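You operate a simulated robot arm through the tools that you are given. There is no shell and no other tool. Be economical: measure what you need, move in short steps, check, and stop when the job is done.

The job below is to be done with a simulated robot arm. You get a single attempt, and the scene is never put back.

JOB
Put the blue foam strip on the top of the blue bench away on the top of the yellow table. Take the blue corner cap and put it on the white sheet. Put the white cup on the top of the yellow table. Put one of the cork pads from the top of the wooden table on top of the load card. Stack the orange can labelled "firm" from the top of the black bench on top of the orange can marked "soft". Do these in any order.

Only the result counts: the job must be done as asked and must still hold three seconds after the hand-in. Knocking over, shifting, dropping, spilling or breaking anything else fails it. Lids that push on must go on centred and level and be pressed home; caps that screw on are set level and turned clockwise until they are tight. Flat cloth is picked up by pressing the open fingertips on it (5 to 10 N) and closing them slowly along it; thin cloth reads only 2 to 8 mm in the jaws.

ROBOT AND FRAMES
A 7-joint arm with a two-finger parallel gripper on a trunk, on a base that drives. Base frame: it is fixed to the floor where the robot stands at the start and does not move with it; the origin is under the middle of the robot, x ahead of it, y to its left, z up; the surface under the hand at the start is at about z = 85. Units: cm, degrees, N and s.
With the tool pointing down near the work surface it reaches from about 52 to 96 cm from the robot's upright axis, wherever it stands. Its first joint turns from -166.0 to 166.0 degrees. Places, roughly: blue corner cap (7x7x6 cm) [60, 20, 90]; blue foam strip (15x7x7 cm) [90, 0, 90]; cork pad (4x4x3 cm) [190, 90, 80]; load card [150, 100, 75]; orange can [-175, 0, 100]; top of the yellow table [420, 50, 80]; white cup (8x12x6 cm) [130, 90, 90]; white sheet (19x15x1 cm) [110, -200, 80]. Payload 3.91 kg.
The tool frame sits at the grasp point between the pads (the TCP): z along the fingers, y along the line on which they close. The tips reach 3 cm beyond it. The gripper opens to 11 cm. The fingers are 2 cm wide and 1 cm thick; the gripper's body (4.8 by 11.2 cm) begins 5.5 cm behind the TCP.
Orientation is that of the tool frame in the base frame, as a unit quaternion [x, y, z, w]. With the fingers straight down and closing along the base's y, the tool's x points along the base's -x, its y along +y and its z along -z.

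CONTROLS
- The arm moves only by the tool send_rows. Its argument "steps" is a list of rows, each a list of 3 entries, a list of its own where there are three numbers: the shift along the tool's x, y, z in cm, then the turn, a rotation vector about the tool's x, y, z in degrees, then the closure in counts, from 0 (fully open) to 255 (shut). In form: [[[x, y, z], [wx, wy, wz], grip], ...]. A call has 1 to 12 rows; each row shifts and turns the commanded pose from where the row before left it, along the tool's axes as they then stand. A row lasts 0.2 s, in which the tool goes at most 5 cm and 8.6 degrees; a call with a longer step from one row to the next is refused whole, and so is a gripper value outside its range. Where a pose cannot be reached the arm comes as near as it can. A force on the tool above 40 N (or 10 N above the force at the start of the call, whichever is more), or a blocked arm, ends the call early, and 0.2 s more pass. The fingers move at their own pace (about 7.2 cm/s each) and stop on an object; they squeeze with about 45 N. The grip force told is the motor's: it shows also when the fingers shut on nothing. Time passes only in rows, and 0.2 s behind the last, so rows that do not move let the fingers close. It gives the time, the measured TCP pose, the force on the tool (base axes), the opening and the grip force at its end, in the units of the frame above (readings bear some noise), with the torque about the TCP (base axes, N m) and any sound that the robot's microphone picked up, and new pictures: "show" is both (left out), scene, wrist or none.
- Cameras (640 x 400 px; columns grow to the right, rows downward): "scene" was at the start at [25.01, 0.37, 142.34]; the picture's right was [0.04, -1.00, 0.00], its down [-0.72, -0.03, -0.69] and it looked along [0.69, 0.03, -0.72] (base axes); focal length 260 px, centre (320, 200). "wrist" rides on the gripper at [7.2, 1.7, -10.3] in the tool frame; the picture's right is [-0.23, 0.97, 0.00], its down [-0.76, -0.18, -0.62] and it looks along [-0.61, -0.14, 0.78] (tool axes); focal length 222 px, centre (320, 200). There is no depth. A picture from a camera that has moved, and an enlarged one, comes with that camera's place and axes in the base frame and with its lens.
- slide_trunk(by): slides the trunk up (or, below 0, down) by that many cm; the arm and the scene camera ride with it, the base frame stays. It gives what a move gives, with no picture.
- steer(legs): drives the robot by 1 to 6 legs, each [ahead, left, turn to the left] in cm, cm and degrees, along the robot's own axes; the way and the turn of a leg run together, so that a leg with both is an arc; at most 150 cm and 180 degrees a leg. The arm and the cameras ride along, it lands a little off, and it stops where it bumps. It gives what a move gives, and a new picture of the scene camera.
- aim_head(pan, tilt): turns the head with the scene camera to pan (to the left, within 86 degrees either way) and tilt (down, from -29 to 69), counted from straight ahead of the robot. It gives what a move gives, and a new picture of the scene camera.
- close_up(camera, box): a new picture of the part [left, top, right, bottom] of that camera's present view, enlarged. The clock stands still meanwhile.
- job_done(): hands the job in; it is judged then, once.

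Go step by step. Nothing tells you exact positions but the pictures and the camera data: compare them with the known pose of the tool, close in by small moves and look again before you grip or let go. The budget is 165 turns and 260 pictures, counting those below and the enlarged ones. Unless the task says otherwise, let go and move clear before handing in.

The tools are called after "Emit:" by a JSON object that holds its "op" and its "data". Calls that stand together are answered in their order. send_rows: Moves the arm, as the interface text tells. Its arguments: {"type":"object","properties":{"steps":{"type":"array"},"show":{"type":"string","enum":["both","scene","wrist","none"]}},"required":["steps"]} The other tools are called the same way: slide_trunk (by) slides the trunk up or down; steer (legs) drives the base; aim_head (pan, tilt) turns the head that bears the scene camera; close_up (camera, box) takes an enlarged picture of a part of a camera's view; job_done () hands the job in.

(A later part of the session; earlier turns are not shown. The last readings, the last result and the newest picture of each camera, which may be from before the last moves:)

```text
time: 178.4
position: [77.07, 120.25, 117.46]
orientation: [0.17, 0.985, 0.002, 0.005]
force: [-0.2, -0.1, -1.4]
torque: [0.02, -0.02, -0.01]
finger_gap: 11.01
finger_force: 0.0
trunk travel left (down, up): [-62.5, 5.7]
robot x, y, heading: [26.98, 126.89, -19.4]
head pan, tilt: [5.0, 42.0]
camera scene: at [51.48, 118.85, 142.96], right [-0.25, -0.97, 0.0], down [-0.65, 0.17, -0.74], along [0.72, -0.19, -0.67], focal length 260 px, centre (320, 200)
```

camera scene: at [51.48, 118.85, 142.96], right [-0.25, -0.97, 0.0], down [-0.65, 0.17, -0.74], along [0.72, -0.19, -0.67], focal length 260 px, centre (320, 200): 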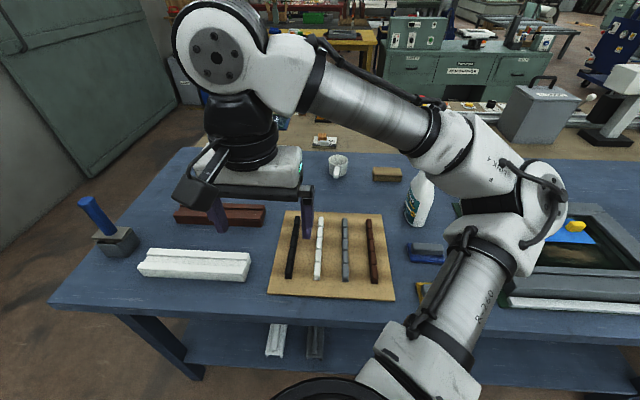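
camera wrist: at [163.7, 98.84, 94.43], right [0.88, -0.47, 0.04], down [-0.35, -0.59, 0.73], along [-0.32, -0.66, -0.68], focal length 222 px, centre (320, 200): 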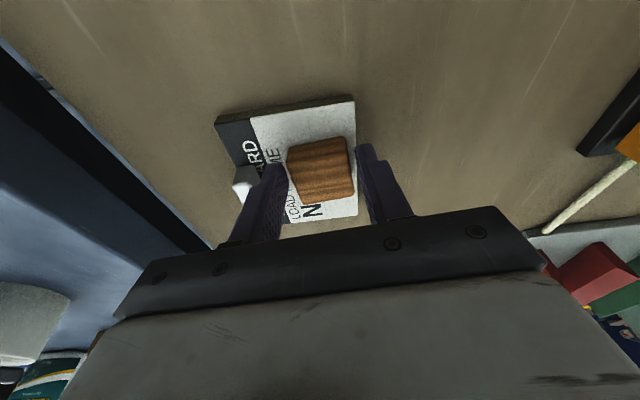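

The cup is at about (125, 92.7), and the bench edge is 54 cm ahead. I'll zoom in on the cup to see its handle and neighbours.

Emit:
{"op": "close_up", "data": {"camera": "scene", "box": [280, 120, 460, 240]}}

```text
3.33 times, centred on (370, 180) of scene
camera zoom: at [51.48, 118.85, 142.96], right [-0.25, -0.97, 0.0], down [-0.65, 0.17, -0.74], along [0.72, -0.19, -0.67], focal length 866 px, centre (153, 267)
```

zoom: 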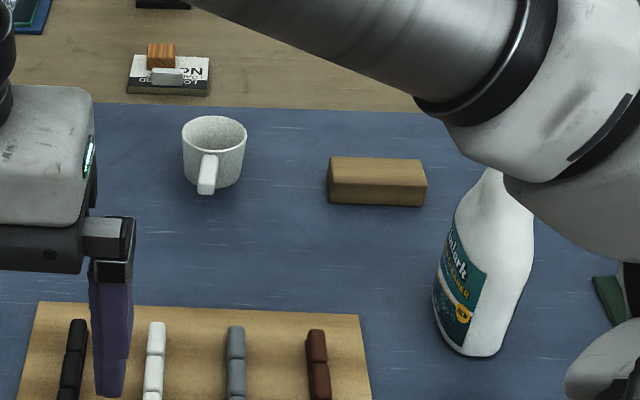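

The handle points towards me, so I'll grip the body from both sides. First I'll part-extend the arm, then drive 18 cm closer.

Emit:
{"op": "send_rows", "data": {"steps": [[[-4.25, -1.38, 0], [0, 0, 0], 0], [[-4.25, -1.38, 0], [0, 0, 0], 0], [[-4.25, -1.38, 0], [0, 0, 0], 0], [[-4.25, -1.38, 0], [0, 0, 0], 0], [[-4.25, -1.38, 0], [0, 0, 0], 0], [[-4.25, -1.38, 0], [0, 0, 0], 0], [[0, 0, 0], [0, 0, 0], 0]], "show": "none"}}

Emit:
{"op": "steer", "data": {"legs": [[17, 0, 0]]}}

```text
time: 180.0
position: [98.42, 103.93, 117.78]
orientation: [0.169, 0.986, 0.002, 0.005]
force: [-1.1, 0.2, -0.2]
torque: [0.0, 0.02, -0.02]
finger_gap: 10.99
finger_force: 0.0
trunk travel left (down, up): [-62.5, 5.7]
robot x, y, heading: [27.83, 126.58, -19.4]
head pan, tilt: [5.0, 42.0]
```

```text
time: 181.5
position: [114.43, 98.23, 117.57]
orientation: [0.169, 0.986, 0.002, 0.006]
force: [1.0, -0.1, -0.9]
torque: [0.02, 0.03, 0.03]
finger_gap: 11.0
finger_force: 0.1
trunk travel left (down, up): [-62.5, 5.7]
robot x, y, heading: [43.35, 121.22, -19.5]
head pan, tilt: [5.0, 42.0]
camera scene: at [67.58, 113.12, 142.93], right [-0.25, -0.97, 0.0], down [-0.65, 0.17, -0.74], along [0.72, -0.19, -0.67], focal length 260 px, centre (320, 200)
```

scene: 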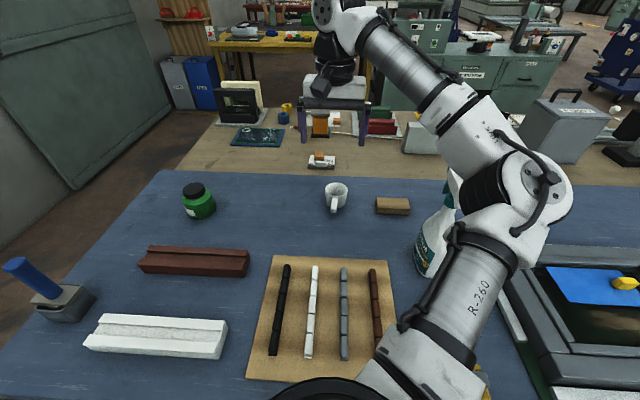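

The hand is near the cup. I'll extend over it at height first, checking clearance to the spray bottle.

Emit:
{"op": "send_rows", "data": {"steps": [[[-4.4, -0.3, 0.5], [0, 0, 0], 0], [[-4.4, -0.3, 0.5], [0, 0, 0], 0], [[-4.4, -0.4, 1.5], [0, 0, 0], 0], [[0, 0, 0], [0, 0, 0], 0]]}}

```text
time: 182.5
position: [126.49, 92.95, 115.27]
orientation: [0.17, 0.985, 0.001, 0.005]
force: [0.4, -0.2, 0.7]
torque: [-0.01, -0.03, 0.01]
finger_gap: 11.0
finger_force: 0.1
trunk travel left (down, up): [-62.5, 5.7]
robot x, y, heading: [43.53, 120.71, -19.6]
head pan, tilt: [5.0, 42.0]
camera scene: at [67.43, 113.15, 142.97], right [-0.25, -0.97, 0.0], down [-0.65, 0.17, -0.74], along [0.72, -0.19, -0.67], focal length 260 px, centre (320, 200)
camera wrist: at [120.04, 96.84, 125.6], right [0.54, 0.84, 0.01], down [0.65, -0.42, 0.63], along [0.53, -0.33, -0.78], focal length 222 px, centre (320, 200)
```

scene: 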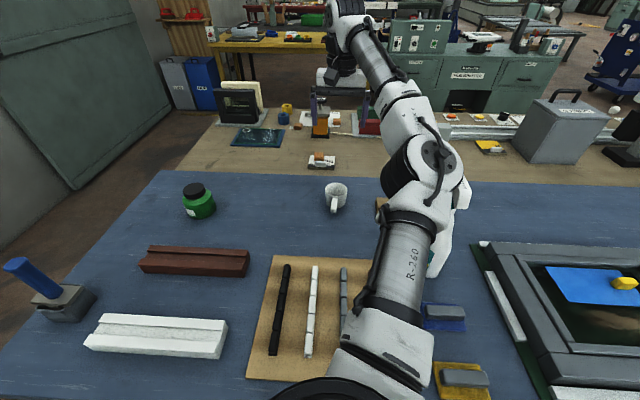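
wrist: 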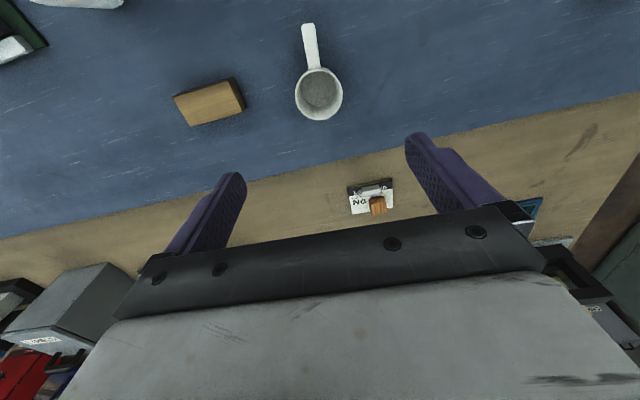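

The elbow is close above the spray bottle, and lowering the hand could bring it down on it. I'll strafe the base left 24 cm for clearance.

Emit:
{"op": "steer", "data": {"legs": [[0, 24, 0]]}}

```text
time: 184.9
position: [134.36, 115.2, 115.3]
orientation: [0.171, 0.985, 0.001, 0.004]
force: [-0.4, 0.2, 0.1]
torque: [0.0, 0.0, 0.0]
finger_gap: 10.97
finger_force: 0.2
trunk travel left (down, up): [-62.5, 5.7]
robot x, y, heading: [51.05, 143.34, -19.5]
head pan, tilt: [5.0, 42.0]
camera scene: at [75.43, 135.47, 142.96], right [-0.25, -0.97, 0.0], down [-0.65, 0.17, -0.74], along [0.72, -0.19, -0.67], focal length 260 px, centre (320, 200)
```

scene: 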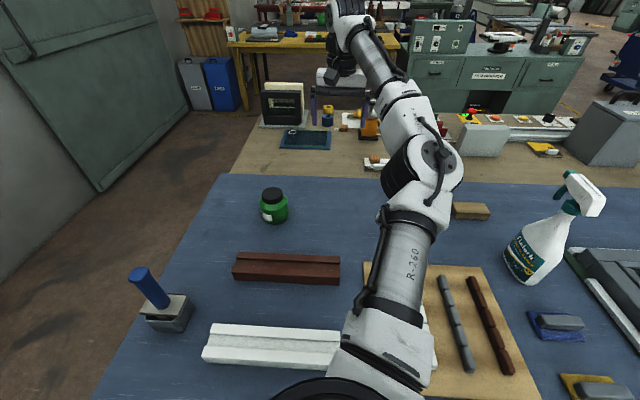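

The bottle is now well clear. I'll swing the hand back over the cup while lowering some.

Emit:
{"op": "send_rows", "data": {"steps": [[[-0.07, -3.95, 1], [0, 0, 0], 0], [[-0.07, -3.95, 2], [0, 0, 0], 0], [[-0.07, -3.95, 2], [0, 0, 0], 0], [[-0.07, -3.95, 2], [0, 0, 0], 0], [[-0.07, -3.95, 2], [0, 0, 0], 0], [[-0.07, -3.95, 2], [0, 0, 0], 0], [[0, 0, 0], [0, 0, 0], 0]]}}

```text
time: 186.6
position: [127.04, 92.8, 104.26]
orientation: [0.17, 0.985, 0.002, 0.006]
force: [-0.4, -0.1, -0.4]
torque: [0.0, 0.0, 0.0]
finger_gap: 10.99
finger_force: 0.0
trunk travel left (down, up): [-62.5, 5.7]
robot x, y, heading: [50.96, 143.17, -19.6]
head pan, tilt: [5.0, 42.0]
camera scene: at [75.41, 135.46, 142.96], right [-0.25, -0.97, 0.0], down [-0.65, 0.17, -0.74], along [0.72, -0.19, -0.67], focal length 260 px, centre (320, 200)
camera wrist: at [120.57, 96.72, 114.51], right [0.54, 0.84, 0.01], down [0.65, -0.42, 0.63], along [0.53, -0.34, -0.78], focal length 222 px, centre (320, 200)
```

scene: 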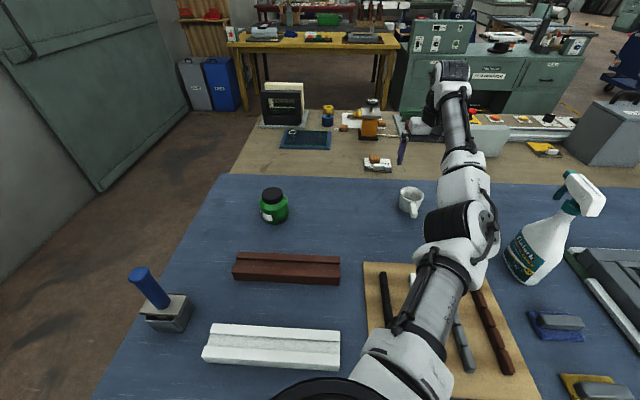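
wrist: 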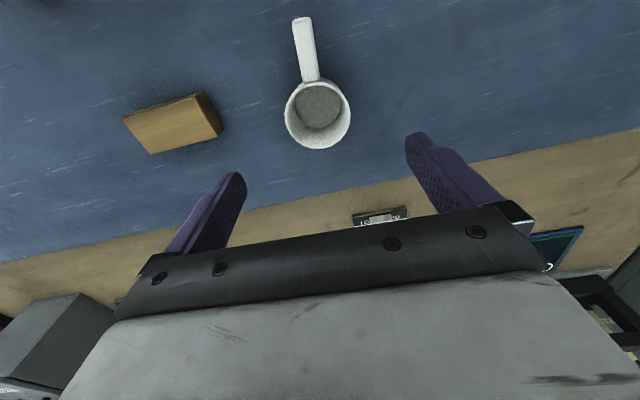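

The cup's rim is centred directly below. I'll descend around it.

Emit:
{"op": "send_rows", "data": {"steps": [[[0, 0, 4], [0, 0, 0], 0], [[0, 0, 4], [0, 0, 0], 0], [[0, 0, 3.5], [0, 0, 0], 0], [[0, 0, 2], [0, 0, 0], 0], [[0, 0, 0], [0, 0, 0], 0]]}}

Emit:
{"op": "close_up", "data": {"camera": "scene", "box": [360, 130, 480, 230]}}

```text
time: 187.8
position: [126.96, 92.71, 90.63]
orientation: [0.17, 0.985, 0.001, 0.005]
force: [-0.7, -1.0, -1.2]
torque: [-0.01, -0.03, 0.01]
finger_gap: 11.01
finger_force: 0.1
trunk travel left (down, up): [-62.5, 5.7]
robot x, y, heading: [51.16, 143.38, -19.8]
head pan, tilt: [5.0, 42.0]
camera scene: at [75.41, 135.44, 142.96], right [-0.25, -0.97, 0.0], down [-0.65, 0.17, -0.74], along [0.72, -0.19, -0.67], focal length 260 px, centre (320, 200)
camera wrist: at [120.73, 96.65, 100.89], right [0.54, 0.84, 0.01], down [0.65, -0.42, 0.63], along [0.53, -0.34, -0.78], focal length 222 px, centre (320, 200)
```

scene: 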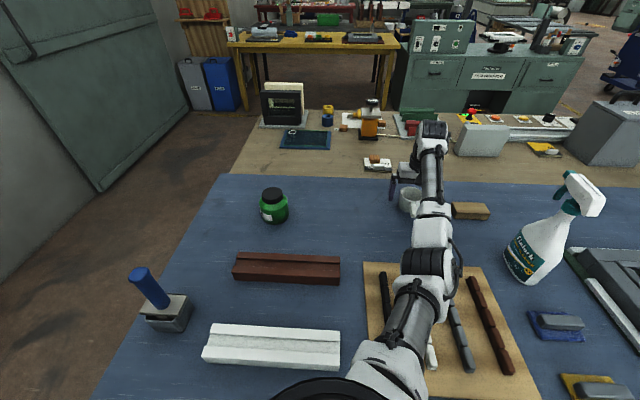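
wrist: 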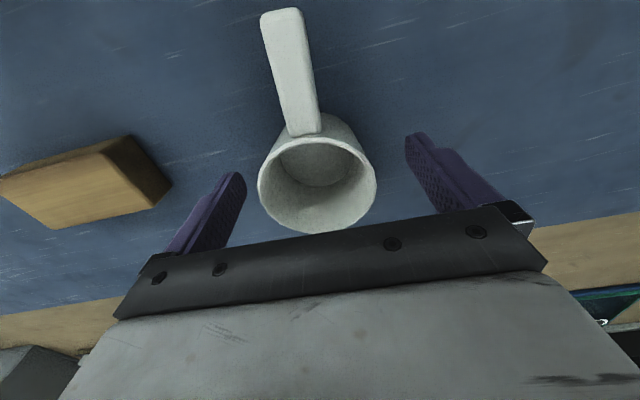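

```text
4.00 times, centred on (420, 180) of scene
camera zoom: at [75.41, 135.44, 142.96], right [-0.25, -0.97, 0.0], down [-0.65, 0.17, -0.74], along [0.72, -0.19, -0.67], focal length 1039 px, centre (-80, 280)
```

zoom: 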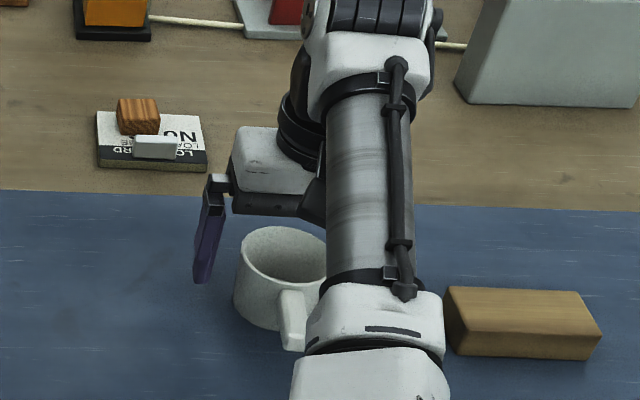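

The cup sits between the fingers. I'll go down a little more and close.

Emit:
{"op": "send_rows", "data": {"steps": [[[0, 0, 1.3], [0, 0, 0], 0], [[0, 0, 0], [0, 0, 0], 60], [[0, 0, 0], [0, 0, 0], 90], [[0, 0, 0], [0, 0, 0], 130], [[0, 0, 0], [0, 0, 0], 255], [[0, 0, 0], [0, 0, 0], 255], [[0, 0, 0], [0, 0, 0], 255]], "show": "wrist"}}

```text
time: 189.3
position: [127.15, 92.78, 89.27]
orientation: [0.171, 0.985, 0.002, 0.006]
force: [1.4, -0.5, 0.6]
torque: [0.0, -0.04, 0.02]
finger_gap: 7.04
finger_force: 45.8
trunk travel left (down, up): [-62.5, 5.7]
robot x, y, heading: [51.02, 143.61, -19.7]
head pan, tilt: [5.0, 42.0]
camera wrist: at [120.73, 96.66, 99.61], right [0.54, 0.84, 0.01], down [0.65, -0.42, 0.63], along [0.53, -0.34, -0.78], focal length 222 px, centre (320, 200)
```

wrist: 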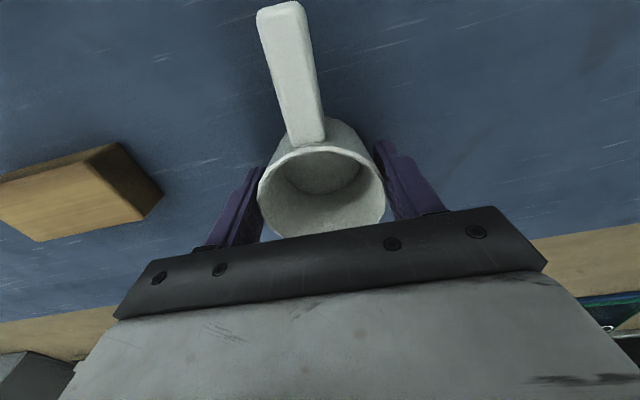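

Cup gripped (7.0 cm). I'll lift it, swing left away from the bottle, then retract.

Emit:
{"op": "send_rows", "data": {"steps": [[[0, 0, -2], [0, 0, 0], 255], [[0, 0, -4], [0, 0, 0], 255], [[0, 0, -4.8], [0, 0, 0], 255], [[0, 0, -4.8], [0, 0, 0], 255], [[0.5, 4.5, -1], [0, 0, 0], 255], [[0.5, 4.5, -1], [0, 0, 0], 255], [[1, 4.5, -1], [0, 0, 0], 255], [[3, 3.5, -1.2], [0, 0, 0], 255], [[3, 3.5, -1.2], [0, 0, 0], 255], [[4.5, 1, -1.5], [0, 0, 0], 255], [[4.5, 0, -1.5], [0, 0, 0], 255], [[0, 0, 0], [0, 0, 0], 255]], "show": "scene"}}

Emit:
{"op": "send_rows", "data": {"steps": [[[4.7, 0, -0.5], [0, 0, 0], 255], [[4.7, 0, 0], [0, 0, 0], 255], [[4.7, 0, 0], [0, 0, 0], 255], [[4.7, 0, 0], [0, 0, 0], 255], [[4, 0, 0], [0, 0, 0], 255], [[0, 0, 0], [0, 0, 0], 255]], "show": "scene"}}

```text
time: 191.9
position: [118.04, 118.72, 113.35]
orientation: [0.171, 0.985, 0.002, 0.005]
force: [1.0, 1.6, -0.8]
torque: [0.01, 0.0, -0.03]
finger_gap: 7.06
finger_force: 44.8
trunk travel left (down, up): [-62.5, 5.7]
robot x, y, heading: [51.18, 143.29, -19.7]
head pan, tilt: [5.0, 42.0]
camera scene: at [75.46, 135.43, 142.94], right [-0.25, -0.97, 0.0], down [-0.65, 0.17, -0.74], along [0.72, -0.19, -0.67], focal length 260 px, centre (320, 200)
```

scene: 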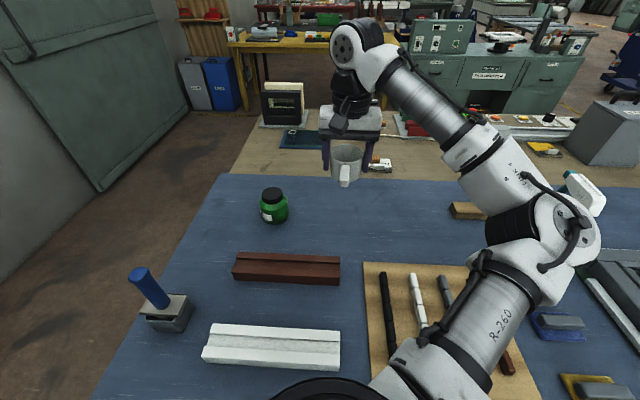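

```text
time: 193.3
position: [96.5, 126.34, 113.54]
orientation: [0.17, 0.985, 0.001, 0.004]
force: [-0.6, 0.3, -1.4]
torque: [-0.02, 0.04, 0.0]
finger_gap: 7.01
finger_force: 45.3
trunk travel left (down, up): [-62.5, 5.7]
robot x, y, heading: [51.38, 143.14, -19.3]
head pan, tilt: [5.0, 42.0]
camera scene: at [75.45, 135.43, 142.95], right [-0.25, -0.97, 0.0], down [-0.65, 0.17, -0.74], along [0.72, -0.19, -0.67], focal length 260 px, centre (320, 200)
```

scene: 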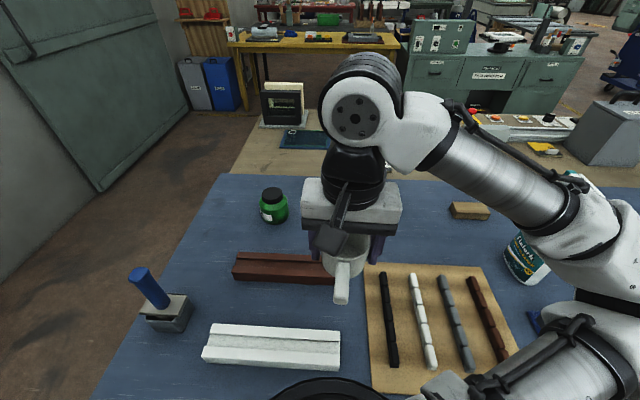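

The cup is held level near the robot. I'll drive back out round the left end towards the far yellow table.

Emit:
{"op": "steer", "data": {"legs": [[-25, 0, 0], [0, 93, 2], [140, 0, 0], [130, 0, 0]]}}

```text
time: 215.1
position: [359.81, 139.44, 113.52]
orientation: [0.161, 0.987, 0.002, 0.005]
force: [0.0, -0.4, -0.1]
torque: [0.02, 0.04, 0.0]
finger_gap: 7.02
finger_force: 45.0
trunk travel left (down, up): [-62.5, 5.7]
robot x, y, heading: [314.21, 155.71, -18.6]
head pan, tilt: [5.0, 42.0]
camera scene: at [338.56, 148.26, 142.95], right [-0.24, -0.97, 0.0], down [-0.65, 0.16, -0.74], along [0.72, -0.18, -0.67], focal length 260 px, centre (320, 200)
```

scene: 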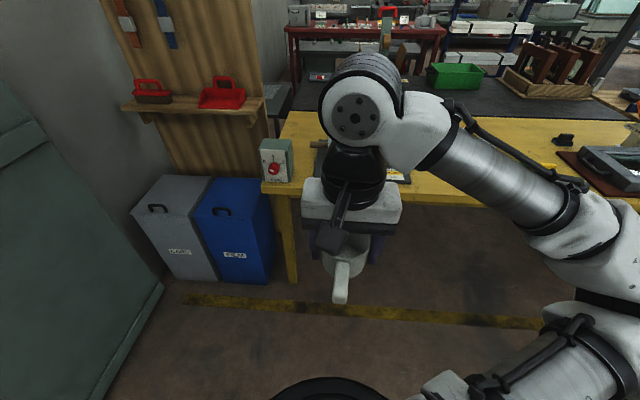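

I'll strafe right and then move up to the yellow table.

Emit:
{"op": "steer", "data": {"legs": [[0, -64, 0], [50, 0, 0]]}}

Emit:
{"op": "aim_head", "data": {"pan": 10, "tilt": 48}}

```text
time: 223.1
position: [386.74, 62.51, 113.53]
orientation: [0.161, 0.987, 0.003, 0.004]
force: [-0.1, 0.2, -0.6]
torque: [-0.01, -0.01, -0.01]
finger_gap: 7.03
finger_force: 45.1
trunk travel left (down, up): [-62.5, 5.7]
robot x, y, heading: [341.23, 78.66, -18.7]
head pan, tilt: [5.0, 42.0]
camera scene: at [365.44, 71.26, 142.94], right [-0.23, -0.97, 0.0], down [-0.65, 0.16, -0.74], along [0.72, -0.17, -0.67], focal length 260 px, centre (320, 200)
```

scene: 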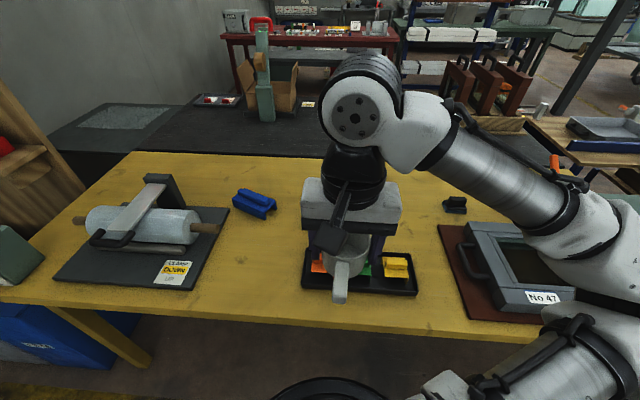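

```text
time: 223.8
position: [386.6, 62.54, 113.55]
orientation: [0.16, 0.987, 0.002, 0.004]
force: [-1.0, -1.0, 0.5]
torque: [0.01, 0.0, 0.0]
finger_gap: 7.03
finger_force: 44.6
trunk travel left (down, up): [-62.5, 5.7]
robot x, y, heading: [341.23, 78.17, -18.3]
head pan, tilt: [10.0, 48.0]
camera scene: at [365.05, 72.06, 142.11], right [-0.15, -0.99, 0.0], down [-0.73, 0.11, -0.67], along [0.66, -0.1, -0.74], focal length 260 px, centre (320, 200)
```

scene: 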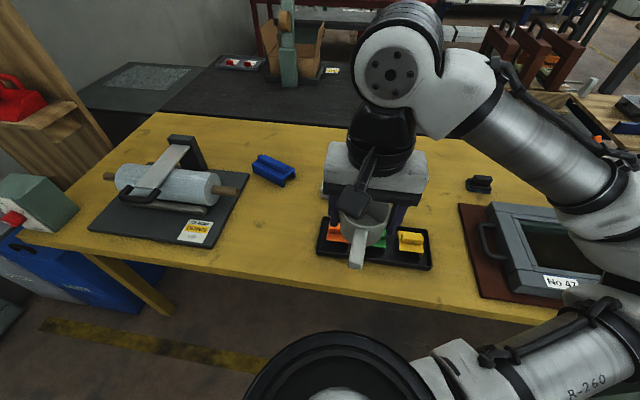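

The free spot for the cup is near (411, 79.5), midway between the roll board and the tray. I'll carry it there.

Emit:
{"op": "send_rows", "data": {"steps": [[[-2.53, 3.4, 0], [0, 0, 0], 255], [[-2.53, 3.4, 1.5], [0, 0, 0], 255], [[-2.53, 3.4, 1.5], [0, 0, 0], 255], [[-2.53, 3.4, 1.5], [0, 0, 0], 255], [[-2.53, 3.4, 1.5], [0, 0, 0], 255], [[-2.53, 3.4, 2], [0, 0, 0], 255], [[-2.53, 3.4, 2], [0, 0, 0], 255], [[0, 0, 4], [0, 0, 0], 255], [[0, 0, 4], [0, 0, 0], 255], [[0, 0, 0], [0, 0, 0], 255]]}}

```text
time: 226.0
position: [411.14, 79.66, 95.74]
orientation: [0.16, 0.987, 0.001, 0.006]
force: [0.2, -1.7, -0.5]
torque: [-0.05, -0.04, 0.02]
finger_gap: 7.03
finger_force: 44.6
trunk travel left (down, up): [-62.5, 5.7]
robot x, y, heading: [341.28, 78.84, -18.5]
head pan, tilt: [10.0, 48.0]
camera scene: at [365.04, 72.06, 142.11], right [-0.15, -0.99, 0.0], down [-0.73, 0.11, -0.67], along [0.66, -0.1, -0.74], focal length 260 px, centre (320, 200)
camera wrist: at [404.76, 83.38, 106.09], right [0.52, 0.85, 0.01], down [0.66, -0.41, 0.63], along [0.54, -0.33, -0.78], focal length 222 px, centre (320, 200)
```

scene: 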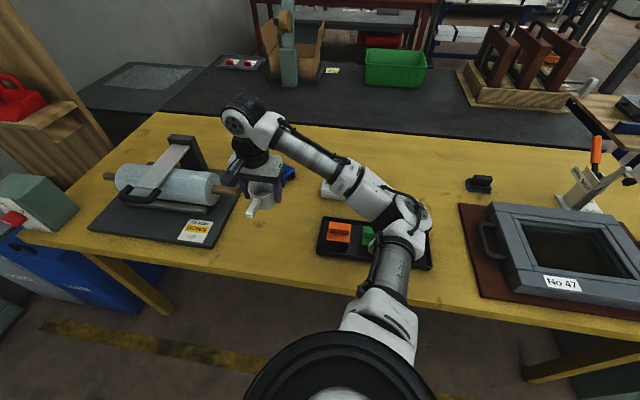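
wrist: 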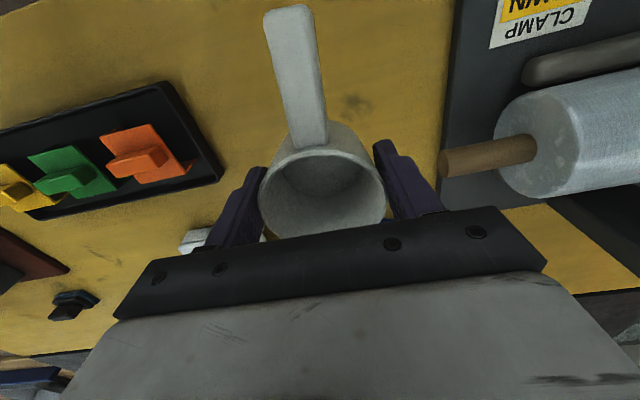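

I'll shift a bit away from the roll's axle and lower the cup toward the table.

Emit:
{"op": "send_rows", "data": {"steps": [[[0, -1.5, 3], [0, 0, 0], 255], [[0, 0, 4], [0, 0, 0], 255], [[0, 0, 3], [0, 0, 0], 255], [[0, 0, 0.7], [0, 0, 0], 255], [[0, 0, 0.4], [0, 0, 0], 255], [[0, 0, 0.3], [0, 0, 0], 255], [[0, 0, 0], [0, 0, 0], 255]], "show": "none"}}

Emit:
{"op": "close_up", "data": {"camera": "scene", "box": [200, 140, 320, 260]}}

```text
time: 227.6
position: [410.83, 78.18, 84.49]
orientation: [0.161, 0.987, 0.002, 0.005]
force: [0.1, -0.1, -0.1]
torque: [0.01, -0.04, 0.01]
finger_gap: 7.01
finger_force: 45.1
trunk travel left (down, up): [-62.5, 5.7]
robot x, y, heading: [341.14, 78.5, -18.7]
head pan, tilt: [10.0, 48.0]
```

```text
3.33 times, centred on (260, 200) of scene
camera zoom: at [365.06, 72.06, 142.1], right [-0.15, -0.99, 0.0], down [-0.73, 0.11, -0.67], along [0.66, -0.1, -0.74], focal length 866 px, centre (520, 200)
```

zoom: 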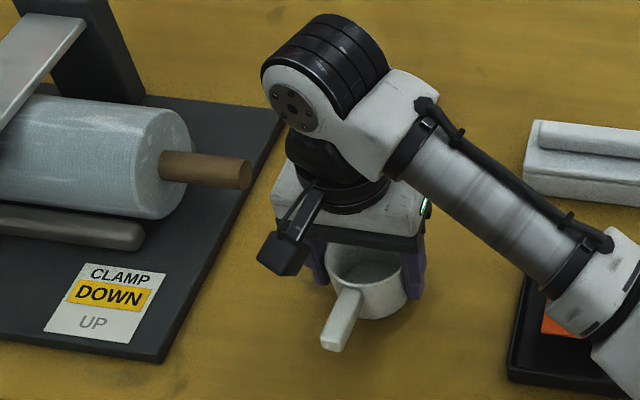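

Very close now. I'll make a few more small steps to contact.

Emit:
{"op": "send_rows", "data": {"steps": [[[0, 0, 0.2], [0, 0, 0], 255], [[0, 0, 0.2], [0, 0, 0], 255], [[0, 0, 0.2], [0, 0, 0], 255], [[0, 0, 0], [0, 0, 0], 255]], "show": "none"}}

```text
time: 228.6
position: [410.83, 78.1, 84.14]
orientation: [0.161, 0.987, 0.003, 0.008]
force: [5.5, 1.6, 28.7]
torque: [0.08, 0.3, -0.01]
finger_gap: 7.02
finger_force: 45.3
trunk travel left (down, up): [-62.5, 5.7]
robot x, y, heading: [341.49, 78.47, -18.9]
head pan, tilt: [10.0, 48.0]
```

Contact. I'll relieve the press, open partly and rise straight up.

Emit:
{"op": "send_rows", "data": {"steps": [[[0, 0, -0.25], [0, 0, 0], 255], [[0, 0, 0], [0, 0, 0], 85], [[0, 0, 0], [0, 0, 0], 60], [[0, 0, 0], [0, 0, 0], 40], [[0, 0, 0], [0, 0, 0], 40], [[0, 0, -2.5], [0, 0, 0], 40], [[0, 0, -4.5], [0, 0, 0], 40], [[0, 0, -4.8], [0, 0, 0], 40], [[0, 0, -4.8], [0, 0, 0], 40], [[0, 0, 0], [0, 0, 0], 0]]}}

```text
time: 230.8
position: [410.83, 78.03, 100.86]
orientation: [0.16, 0.987, 0.002, 0.005]
force: [-0.5, -0.2, -0.7]
torque: [-0.05, 0.03, 0.0]
finger_gap: 11.0
finger_force: 0.1
trunk travel left (down, up): [-62.5, 5.7]
robot x, y, heading: [340.96, 78.64, -18.6]
head pan, tilt: [10.0, 48.0]
camera scene: at [365.08, 72.06, 142.1], right [-0.15, -0.99, 0.0], down [-0.73, 0.11, -0.67], along [0.66, -0.1, -0.74], focal length 260 px, centre (320, 200)
camera wrist: at [404.34, 81.86, 111.16], right [0.52, 0.85, 0.01], down [0.66, -0.41, 0.63], along [0.54, -0.33, -0.78], focal length 222 px, centre (320, 200)
```

scene: 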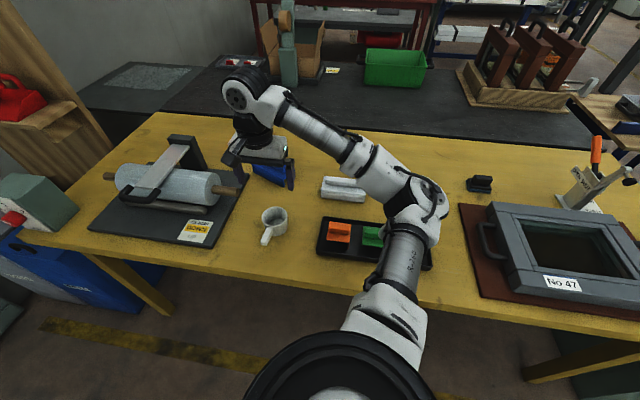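
wrist: 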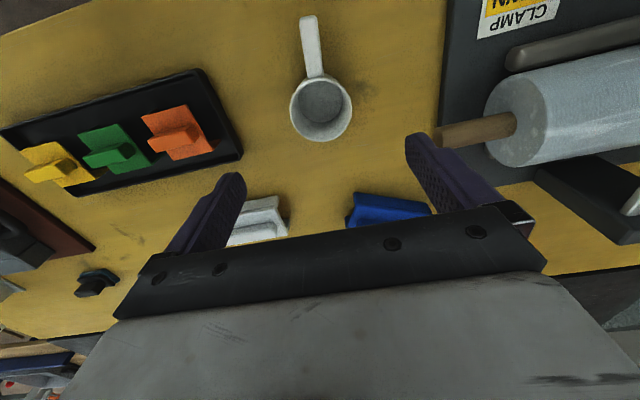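

Cup is standing on the yellow table. I'll retract and head back around for the cans.

Emit:
{"op": "send_rows", "data": {"steps": [[[0, 0, -4.8], [0, 0, 0], 0], [[2.5, -3.3, -2], [0, 0, 0], 0], [[2.5, -3.3, -2], [0, 0, 0], 0], [[2.5, -3.3, -2], [0, 0, 0], 0], [[2.5, -3.3, -2], [0, 0, 0], 0], [[2.5, -3.3, -2], [0, 0, 0], 0], [[2.5, -3.3, -1.5], [0, 0, 0], 0], [[0, 0, 0], [0, 0, 0], 0]], "show": "none"}}

Emit:
{"op": "steer", "data": {"legs": [[-48, 0, 0], [0, 68, 0], [-130, 0, 0], [-140, 0, 0]]}}

```text
time: 232.6
position: [389.97, 64.03, 116.8]
orientation: [0.161, 0.987, 0.001, 0.005]
force: [0.9, 0.2, 0.8]
torque: [-0.02, 0.03, 0.04]
finger_gap: 11.01
finger_force: 0.1
trunk travel left (down, up): [-62.5, 5.7]
robot x, y, heading: [341.21, 78.86, -18.5]
head pan, tilt: [10.0, 48.0]
```

```text
time: 253.3
position: [113.28, 230.05, 116.76]
orientation: [0.163, 0.987, 0.001, 0.005]
force: [-0.3, 0.4, 0.1]
torque: [0.02, -0.03, 0.02]
finger_gap: 11.01
finger_force: 0.1
trunk travel left (down, up): [-62.5, 5.7]
robot x, y, heading: [64.01, 245.28, -18.8]
head pan, tilt: [10.0, 48.0]
camera scene: at [88.3, 238.24, 142.11], right [-0.15, -0.99, 0.0], down [-0.73, 0.11, -0.67], along [0.66, -0.1, -0.74], focal length 260 px, centre (320, 200)
```

scene: 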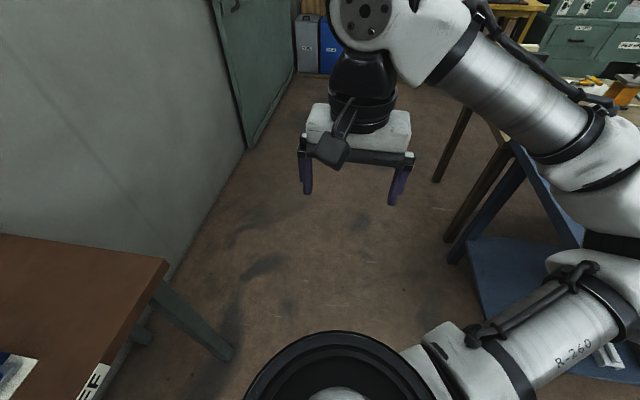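

I'll turn down the aisle and drive to the area in front of the black bench.

Emit:
{"op": "steer", "data": {"legs": [[0, 0, -88], [130, 0, 0], [120, 0, 0], [0, 0, -75]]}}

Emit:
{"op": "aim_head", "data": {"pan": 0, "tilt": 35}}

```text
time: 272.7
position: [-60.48, 6.2, 116.75]
orientation: [1.0, -0.016, -0.004, 0.003]
force: [-0.2, -0.1, 0.5]
torque: [-0.03, 0.04, -0.01]
finger_gap: 10.98
finger_force: 0.0
trunk travel left (down, up): [-62.5, 5.7]
robot x, y, heading: [-9.32, 6.58, 178.2]
head pan, tilt: [10.0, 48.0]
camera scene: at [-34.21, 5.69, 142.11], right [-0.14, 0.99, 0.0], down [0.74, 0.11, -0.67], along [-0.66, -0.1, -0.74], focal length 260 px, centre (320, 200)
```

scene: 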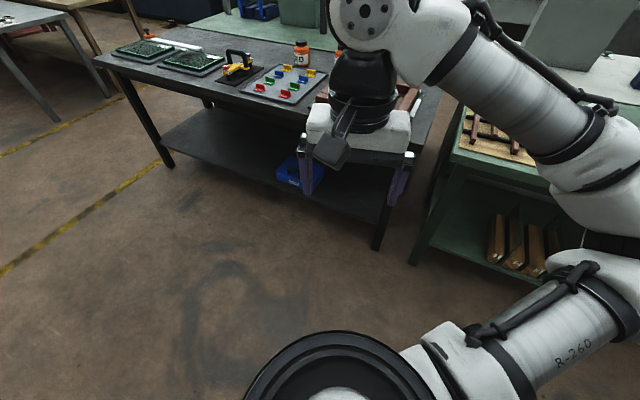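

```text
time: 273.5
position: [-60.49, 6.12, 116.77]
orientation: [1.0, -0.016, -0.005, 0.002]
force: [-0.1, 0.1, 0.0]
torque: [-0.02, 0.03, -0.02]
finger_gap: 10.99
finger_force: 0.0
trunk travel left (down, up): [-62.5, 5.7]
robot x, y, heading: [-9.28, 6.38, 178.0]
head pan, tilt: [0.0, 35.0]
camera scene: at [-35.21, 7.08, 144.0], right [0.03, 1.0, 0.0], down [0.57, -0.02, -0.82], along [-0.82, 0.03, -0.57], focal length 260 px, centre (320, 200)
```

scene: 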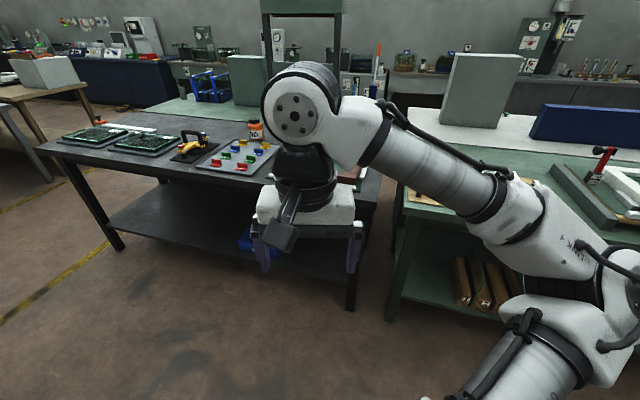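

The black bench's front edge is about 110 cm ahead. I'll drive closer and look at the can labels.

Emit:
{"op": "steer", "data": {"legs": [[62, 0, 0]]}}

Emit:
{"op": "send_rows", "data": {"steps": [[[0, -4.5, 0], [0, 0, 0], 0], [[0, -4.5, 0], [0, 0, 0], 0], [[0, -4.5, 0], [0, 0, 0], 0], [[0, -4.5, 0], [0, 0, 0], 0], [[0, 0, 0], [0, 0, 0], 0]]}}

```text
time: 276.9
position: [-122.39, 8.21, 116.61]
orientation: [1.0, -0.016, -0.005, 0.003]
force: [-1.0, -0.3, -0.2]
torque: [0.06, -0.03, -0.02]
finger_gap: 10.99
finger_force: 0.1
trunk travel left (down, up): [-62.5, 5.7]
robot x, y, heading: [-71.04, 8.09, 178.4]
head pan, tilt: [0.0, 35.0]
camera scene: at [-97.07, 9.04, 144.0], right [0.03, 1.0, 0.0], down [0.57, -0.02, -0.82], along [-0.82, 0.03, -0.57], focal length 260 px, centre (320, 200)
```

scene: 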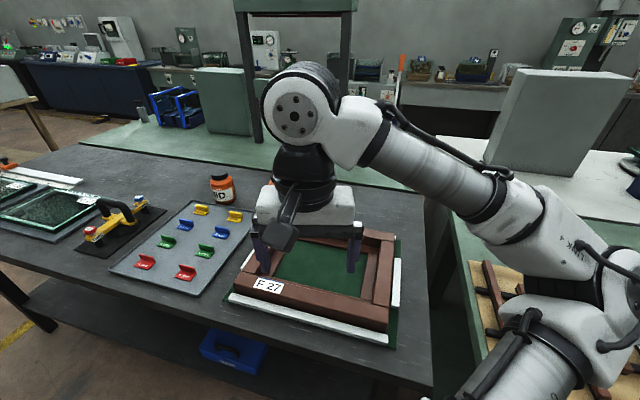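

```text
time: 278.1
position: [-121.57, 26.19, 116.62]
orientation: [1.0, -0.015, -0.005, 0.002]
force: [0.7, -0.7, 0.0]
torque: [-0.02, -0.02, 0.04]
finger_gap: 11.02
finger_force: 0.1
trunk travel left (down, up): [-62.5, 5.7]
robot x, y, heading: [-71.13, 8.5, 178.2]
head pan, tilt: [0.0, 35.0]
camera scene: at [-97.04, 9.02, 144.0], right [0.03, 1.0, 0.0], down [0.57, -0.02, -0.82], along [-0.82, 0.03, -0.57], focal length 260 px, centre (320, 200)
camera wrist: at [-114.41, 24.24, 126.96], right [-0.26, -0.97, 0.01], down [-0.75, 0.2, 0.63], along [-0.61, 0.16, -0.78], focal length 222 px, centre (320, 200)
```

scene: 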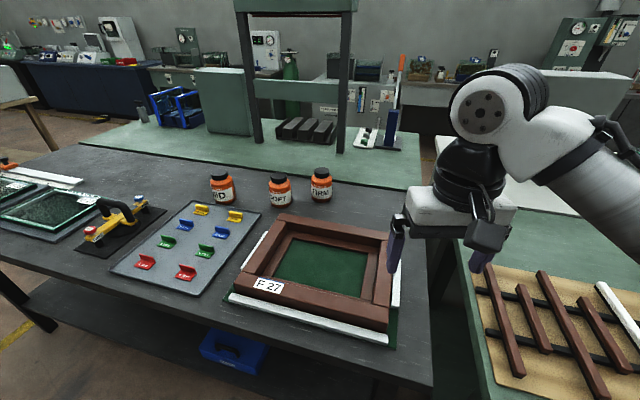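
wrist: 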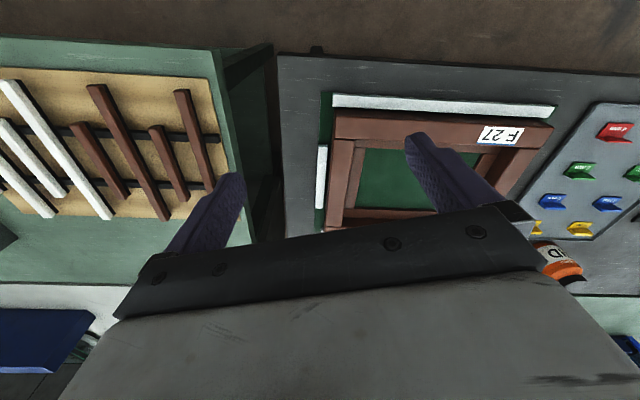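

Three cans are visible. I'll zoom to read the labels and measure positions.

Emit:
{"op": "close_up", "data": {"camera": "scene", "box": [190, 150, 350, 230]}}

```text
4.00 times, centred on (270, 190) of scene
camera zoom: at [-97.04, 9.02, 144.0], right [0.03, 1.0, 0.0], down [0.57, -0.02, -0.82], along [-0.82, 0.03, -0.57], focal length 1039 px, centre (520, 240)
```

zoom: 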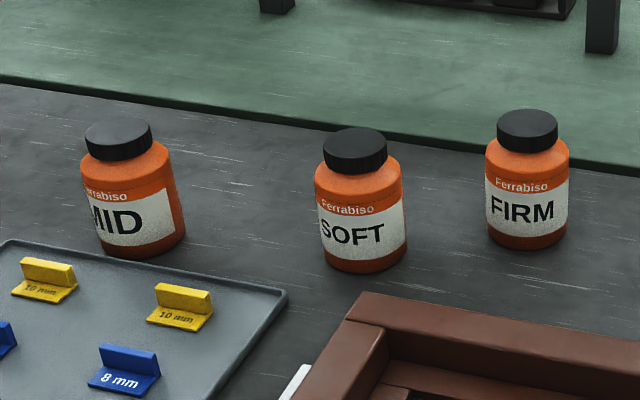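

SOFT is at about (-179,-3) and FIRM about (-182, 13), both roughly 13.4 cm tall on a bench at z≈85. I'll square up to the bench and move closer, raising the trunk slightly.

Emit:
{"op": "steer", "data": {"legs": [[0, 0, -14.8], [0, 29, 0], [14, 0, 0]]}}

Emit:
{"op": "slide_trunk", "data": {"by": 5}}

Emit:
{"op": "close_up", "data": {"camera": "scene", "box": [220, 110, 480, 270]}}

```text
time: 282.8
position: [-137.2, 14.65, 116.62]
orientation: [0.99, -0.143, -0.005, 0.002]
force: [-0.2, -0.6, -0.1]
torque: [0.01, -0.01, -0.01]
finger_gap: 10.99
finger_force: 0.0
trunk travel left (down, up): [-62.5, 5.7]
robot x, y, heading: [-93.27, -15.81, 163.5]
head pan, tilt: [0.0, 35.0]
camera scene: at [-117.67, -8.08, 143.98], right [0.28, 0.96, 0.0], down [0.55, -0.16, -0.82], along [-0.78, 0.23, -0.57], focal length 260 px, centre (320, 200)
```

scene: 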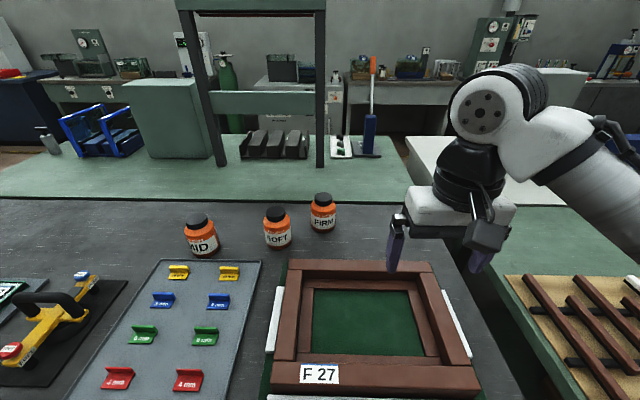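

```text
time: 283.7
position: [-137.11, 14.72, 121.69]
orientation: [0.99, -0.144, -0.004, 0.003]
force: [-0.1, -0.2, 0.0]
torque: [0.02, -0.01, 0.0]
finger_gap: 11.0
finger_force: 0.1
trunk travel left (down, up): [-67.5, 0.7]
robot x, y, heading: [-92.94, -15.2, 163.3]
head pan, tilt: [0.0, 35.0]
```

```text
2.46 times, centred on (350, 190) of scene
camera zoom: at [-117.59, -8.1, 149.0], right [0.28, 0.96, 0.0], down [0.55, -0.16, -0.82], along [-0.79, 0.23, -0.57], focal length 640 px, centre (246, 225)
```

zoom: 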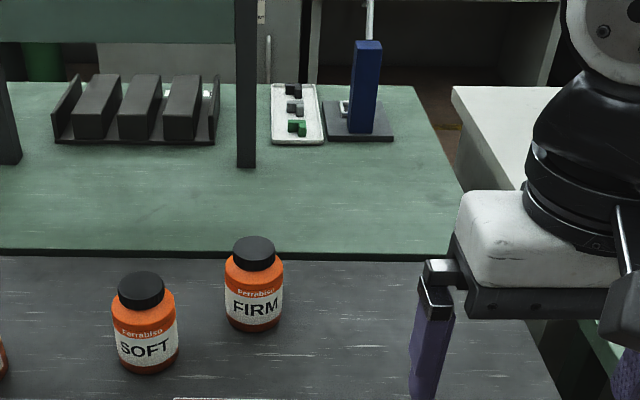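

Refined: FIRM at (-182.5, 12.1), SOFT at (-179.2,-3.7). I'll bring the hand above FIRM.

Emit:
{"op": "send_rows", "data": {"steps": [[[-4.28, 1.53, 1.5], [0, 0, 0], 0], [[-4.28, 1.53, 1.5], [0, 0, 0], 0], [[-4.28, 1.53, 1.5], [0, 0, 0], 0], [[-4.28, 1.53, 1.5], [0, 0, 0], 0], [[-4.28, 1.53, 1.5], [0, 0, 0], 0], [[-4.28, 1.53, 1.5], [0, 0, 0], 0], [[-4.28, 1.53, 1.5], [0, 0, 0], 0], [[-4.28, 1.53, 1.5], [0, 0, 0], 0], [[-4.28, 1.53, 1.5], [0, 0, 0], 0], [[-4.28, 1.53, 1.5], [0, 0, 0], 0], [[0, 0, 0], [0, 0, 0], 0]]}}

```text
time: 286.1
position: [-182.59, 12.17, 107.06]
orientation: [0.99, -0.142, -0.005, 0.002]
force: [-0.8, 0.6, -0.3]
torque: [-0.05, 0.02, -0.01]
finger_gap: 11.02
finger_force: 0.1
trunk travel left (down, up): [-67.5, 0.7]
robot x, y, heading: [-93.0, -15.44, 163.3]
head pan, tilt: [0.0, 35.0]
camera scene: at [-117.53, -8.05, 149.01], right [0.28, 0.96, 0.0], down [0.55, -0.16, -0.82], along [-0.79, 0.23, -0.57], focal length 260 px, centre (320, 200)
camera wrist: at [-175.99, 8.51, 117.4], right [-0.49, -0.87, 0.01], down [-0.67, 0.39, 0.63], along [-0.55, 0.31, -0.78], focal length 222 px, centre (320, 200)
```

scene: 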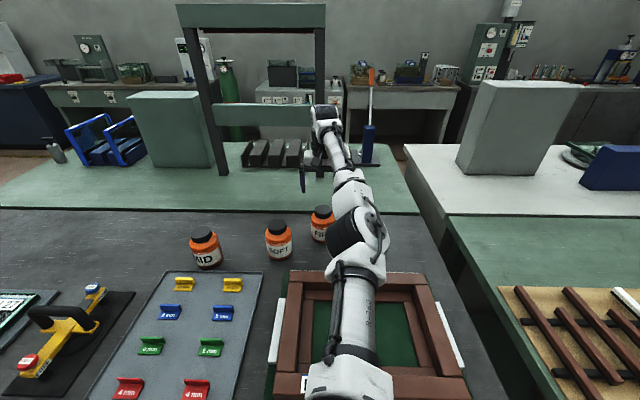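
wrist: 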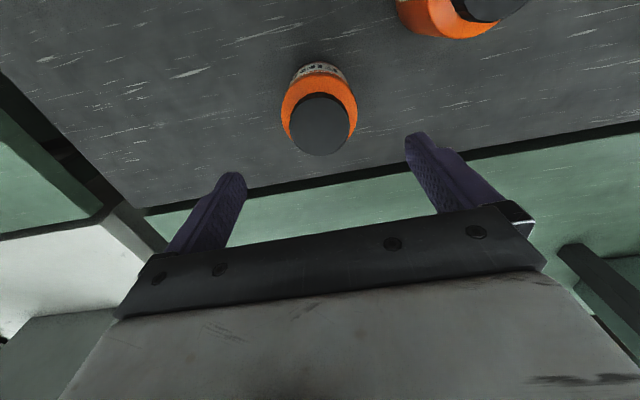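

Lid is almost centred. I'll make a 0.6 cm correction and descend around the can.

Emit:
{"op": "send_rows", "data": {"steps": [[[0.6, 0, 3], [0, 0, 0], 0], [[0, 0, 4], [0, 0, 0], 0], [[0, 0, 3], [0, 0, 0], 0], [[0, 0, 1.5], [0, 0, 0], 0], [[0, 0, 0], [0, 0, 0], 0]]}}

Emit:
{"op": "close_up", "data": {"camera": "scene", "box": [260, 140, 380, 260]}}

```text
time: 287.3
position: [-182.15, 11.84, 95.61]
orientation: [0.99, -0.143, -0.005, 0.002]
force: [0.7, -0.9, 0.1]
torque: [0.03, -0.01, 0.01]
finger_gap: 11.0
finger_force: 0.0
trunk travel left (down, up): [-67.5, 0.7]
robot x, y, heading: [-92.88, -15.72, 163.2]
head pan, tilt: [0.0, 35.0]
camera scene: at [-117.57, -8.11, 149.01], right [0.28, 0.96, 0.0], down [0.55, -0.16, -0.82], along [-0.79, 0.23, -0.57], focal length 260 px, centre (320, 200)
camera wrist: at [-175.55, 8.19, 105.9], right [-0.49, -0.87, 0.01], down [-0.67, 0.39, 0.63], along [-0.55, 0.31, -0.78], focal length 222 px, centre (320, 200)
```

scene: 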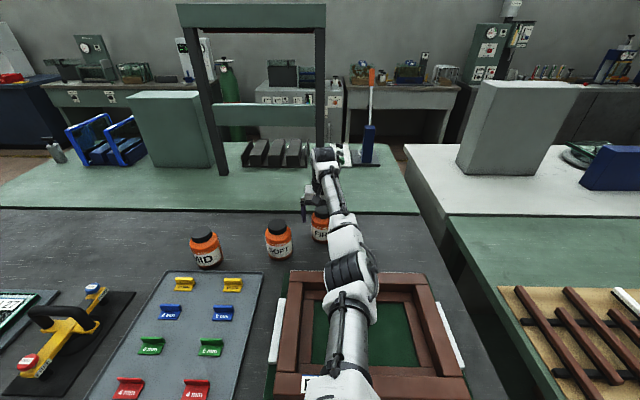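
wrist: 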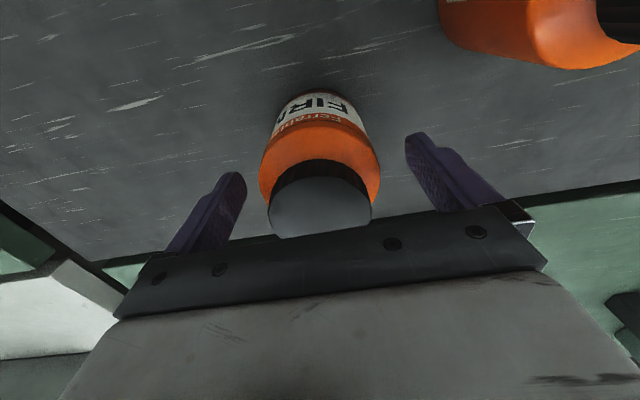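

```text
3.33 times, centred on (320, 200) of scene
camera zoom: at [-117.57, -8.11, 149.01], right [0.28, 0.96, 0.0], down [0.55, -0.16, -0.82], along [-0.79, 0.23, -0.57], focal length 866 px, centre (320, 200)
```

zoom: 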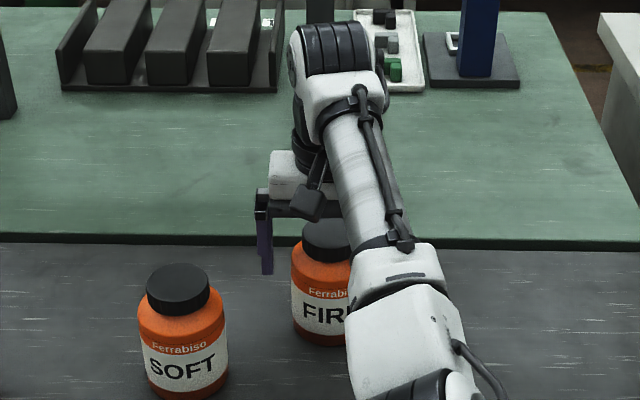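

Good alignment. I'll lower another 1.8 cm and close on the can's body just below the shoulder.

Emit:
{"op": "send_rows", "data": {"steps": [[[0.3, 0, 1], [0, 0, 0], 0], [[0, 0, 0.8], [0, 0, 0], 0], [[0, 0, 0], [0, 0, 0], 40], [[0, 0, 0], [0, 0, 0], 70], [[0, 0, 0], [0, 0, 0], 120], [[0, 0, 0], [0, 0, 0], 255], [[0, 0, 0], [0, 0, 0], 255]]}}

Emit:
{"op": "close_up", "data": {"camera": "scene", "box": [260, 140, 380, 260]}}

```text
time: 288.9
position: [-181.95, 11.78, 93.88]
orientation: [0.99, -0.144, -0.006, 0.002]
force: [0.0, 1.5, 0.4]
torque: [0.26, -0.01, 0.0]
finger_gap: 7.85
finger_force: 45.6
trunk travel left (down, up): [-67.5, 0.7]
robot x, y, heading: [-93.18, -15.76, 163.7]
head pan, tilt: [0.0, 35.0]
camera scene: at [-117.57, -8.11, 149.01], right [0.28, 0.96, 0.0], down [0.55, -0.16, -0.82], along [-0.79, 0.23, -0.57], focal length 260 px, centre (320, 200)
camera wrist: at [-175.33, 8.1, 104.16], right [-0.49, -0.87, 0.01], down [-0.67, 0.39, 0.63], along [-0.55, 0.31, -0.78], focal length 222 px, centre (320, 200)
```

scene: 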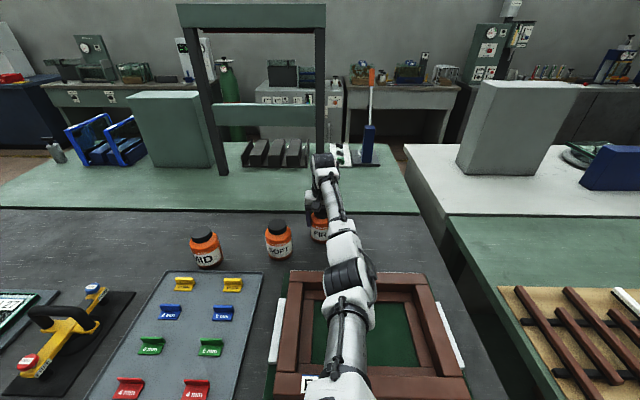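
wrist: 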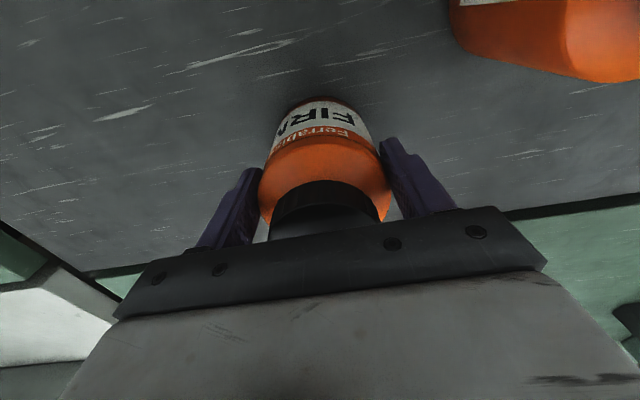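

```text
3.33 times, centred on (320, 200) of scene
camera zoom: at [-117.57, -8.11, 149.01], right [0.28, 0.96, 0.0], down [0.55, -0.16, -0.82], along [-0.79, 0.23, -0.57], focal length 866 px, centre (320, 200)
```

zoom: 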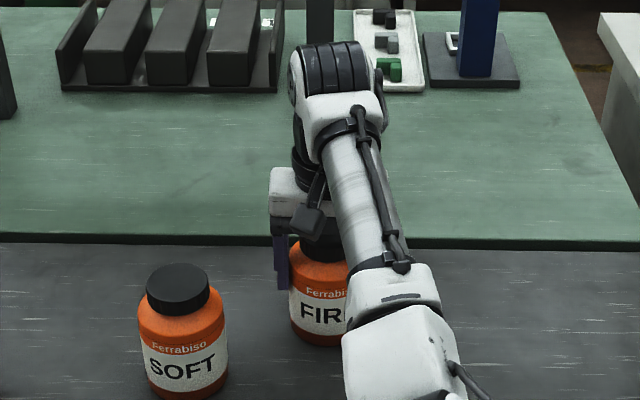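

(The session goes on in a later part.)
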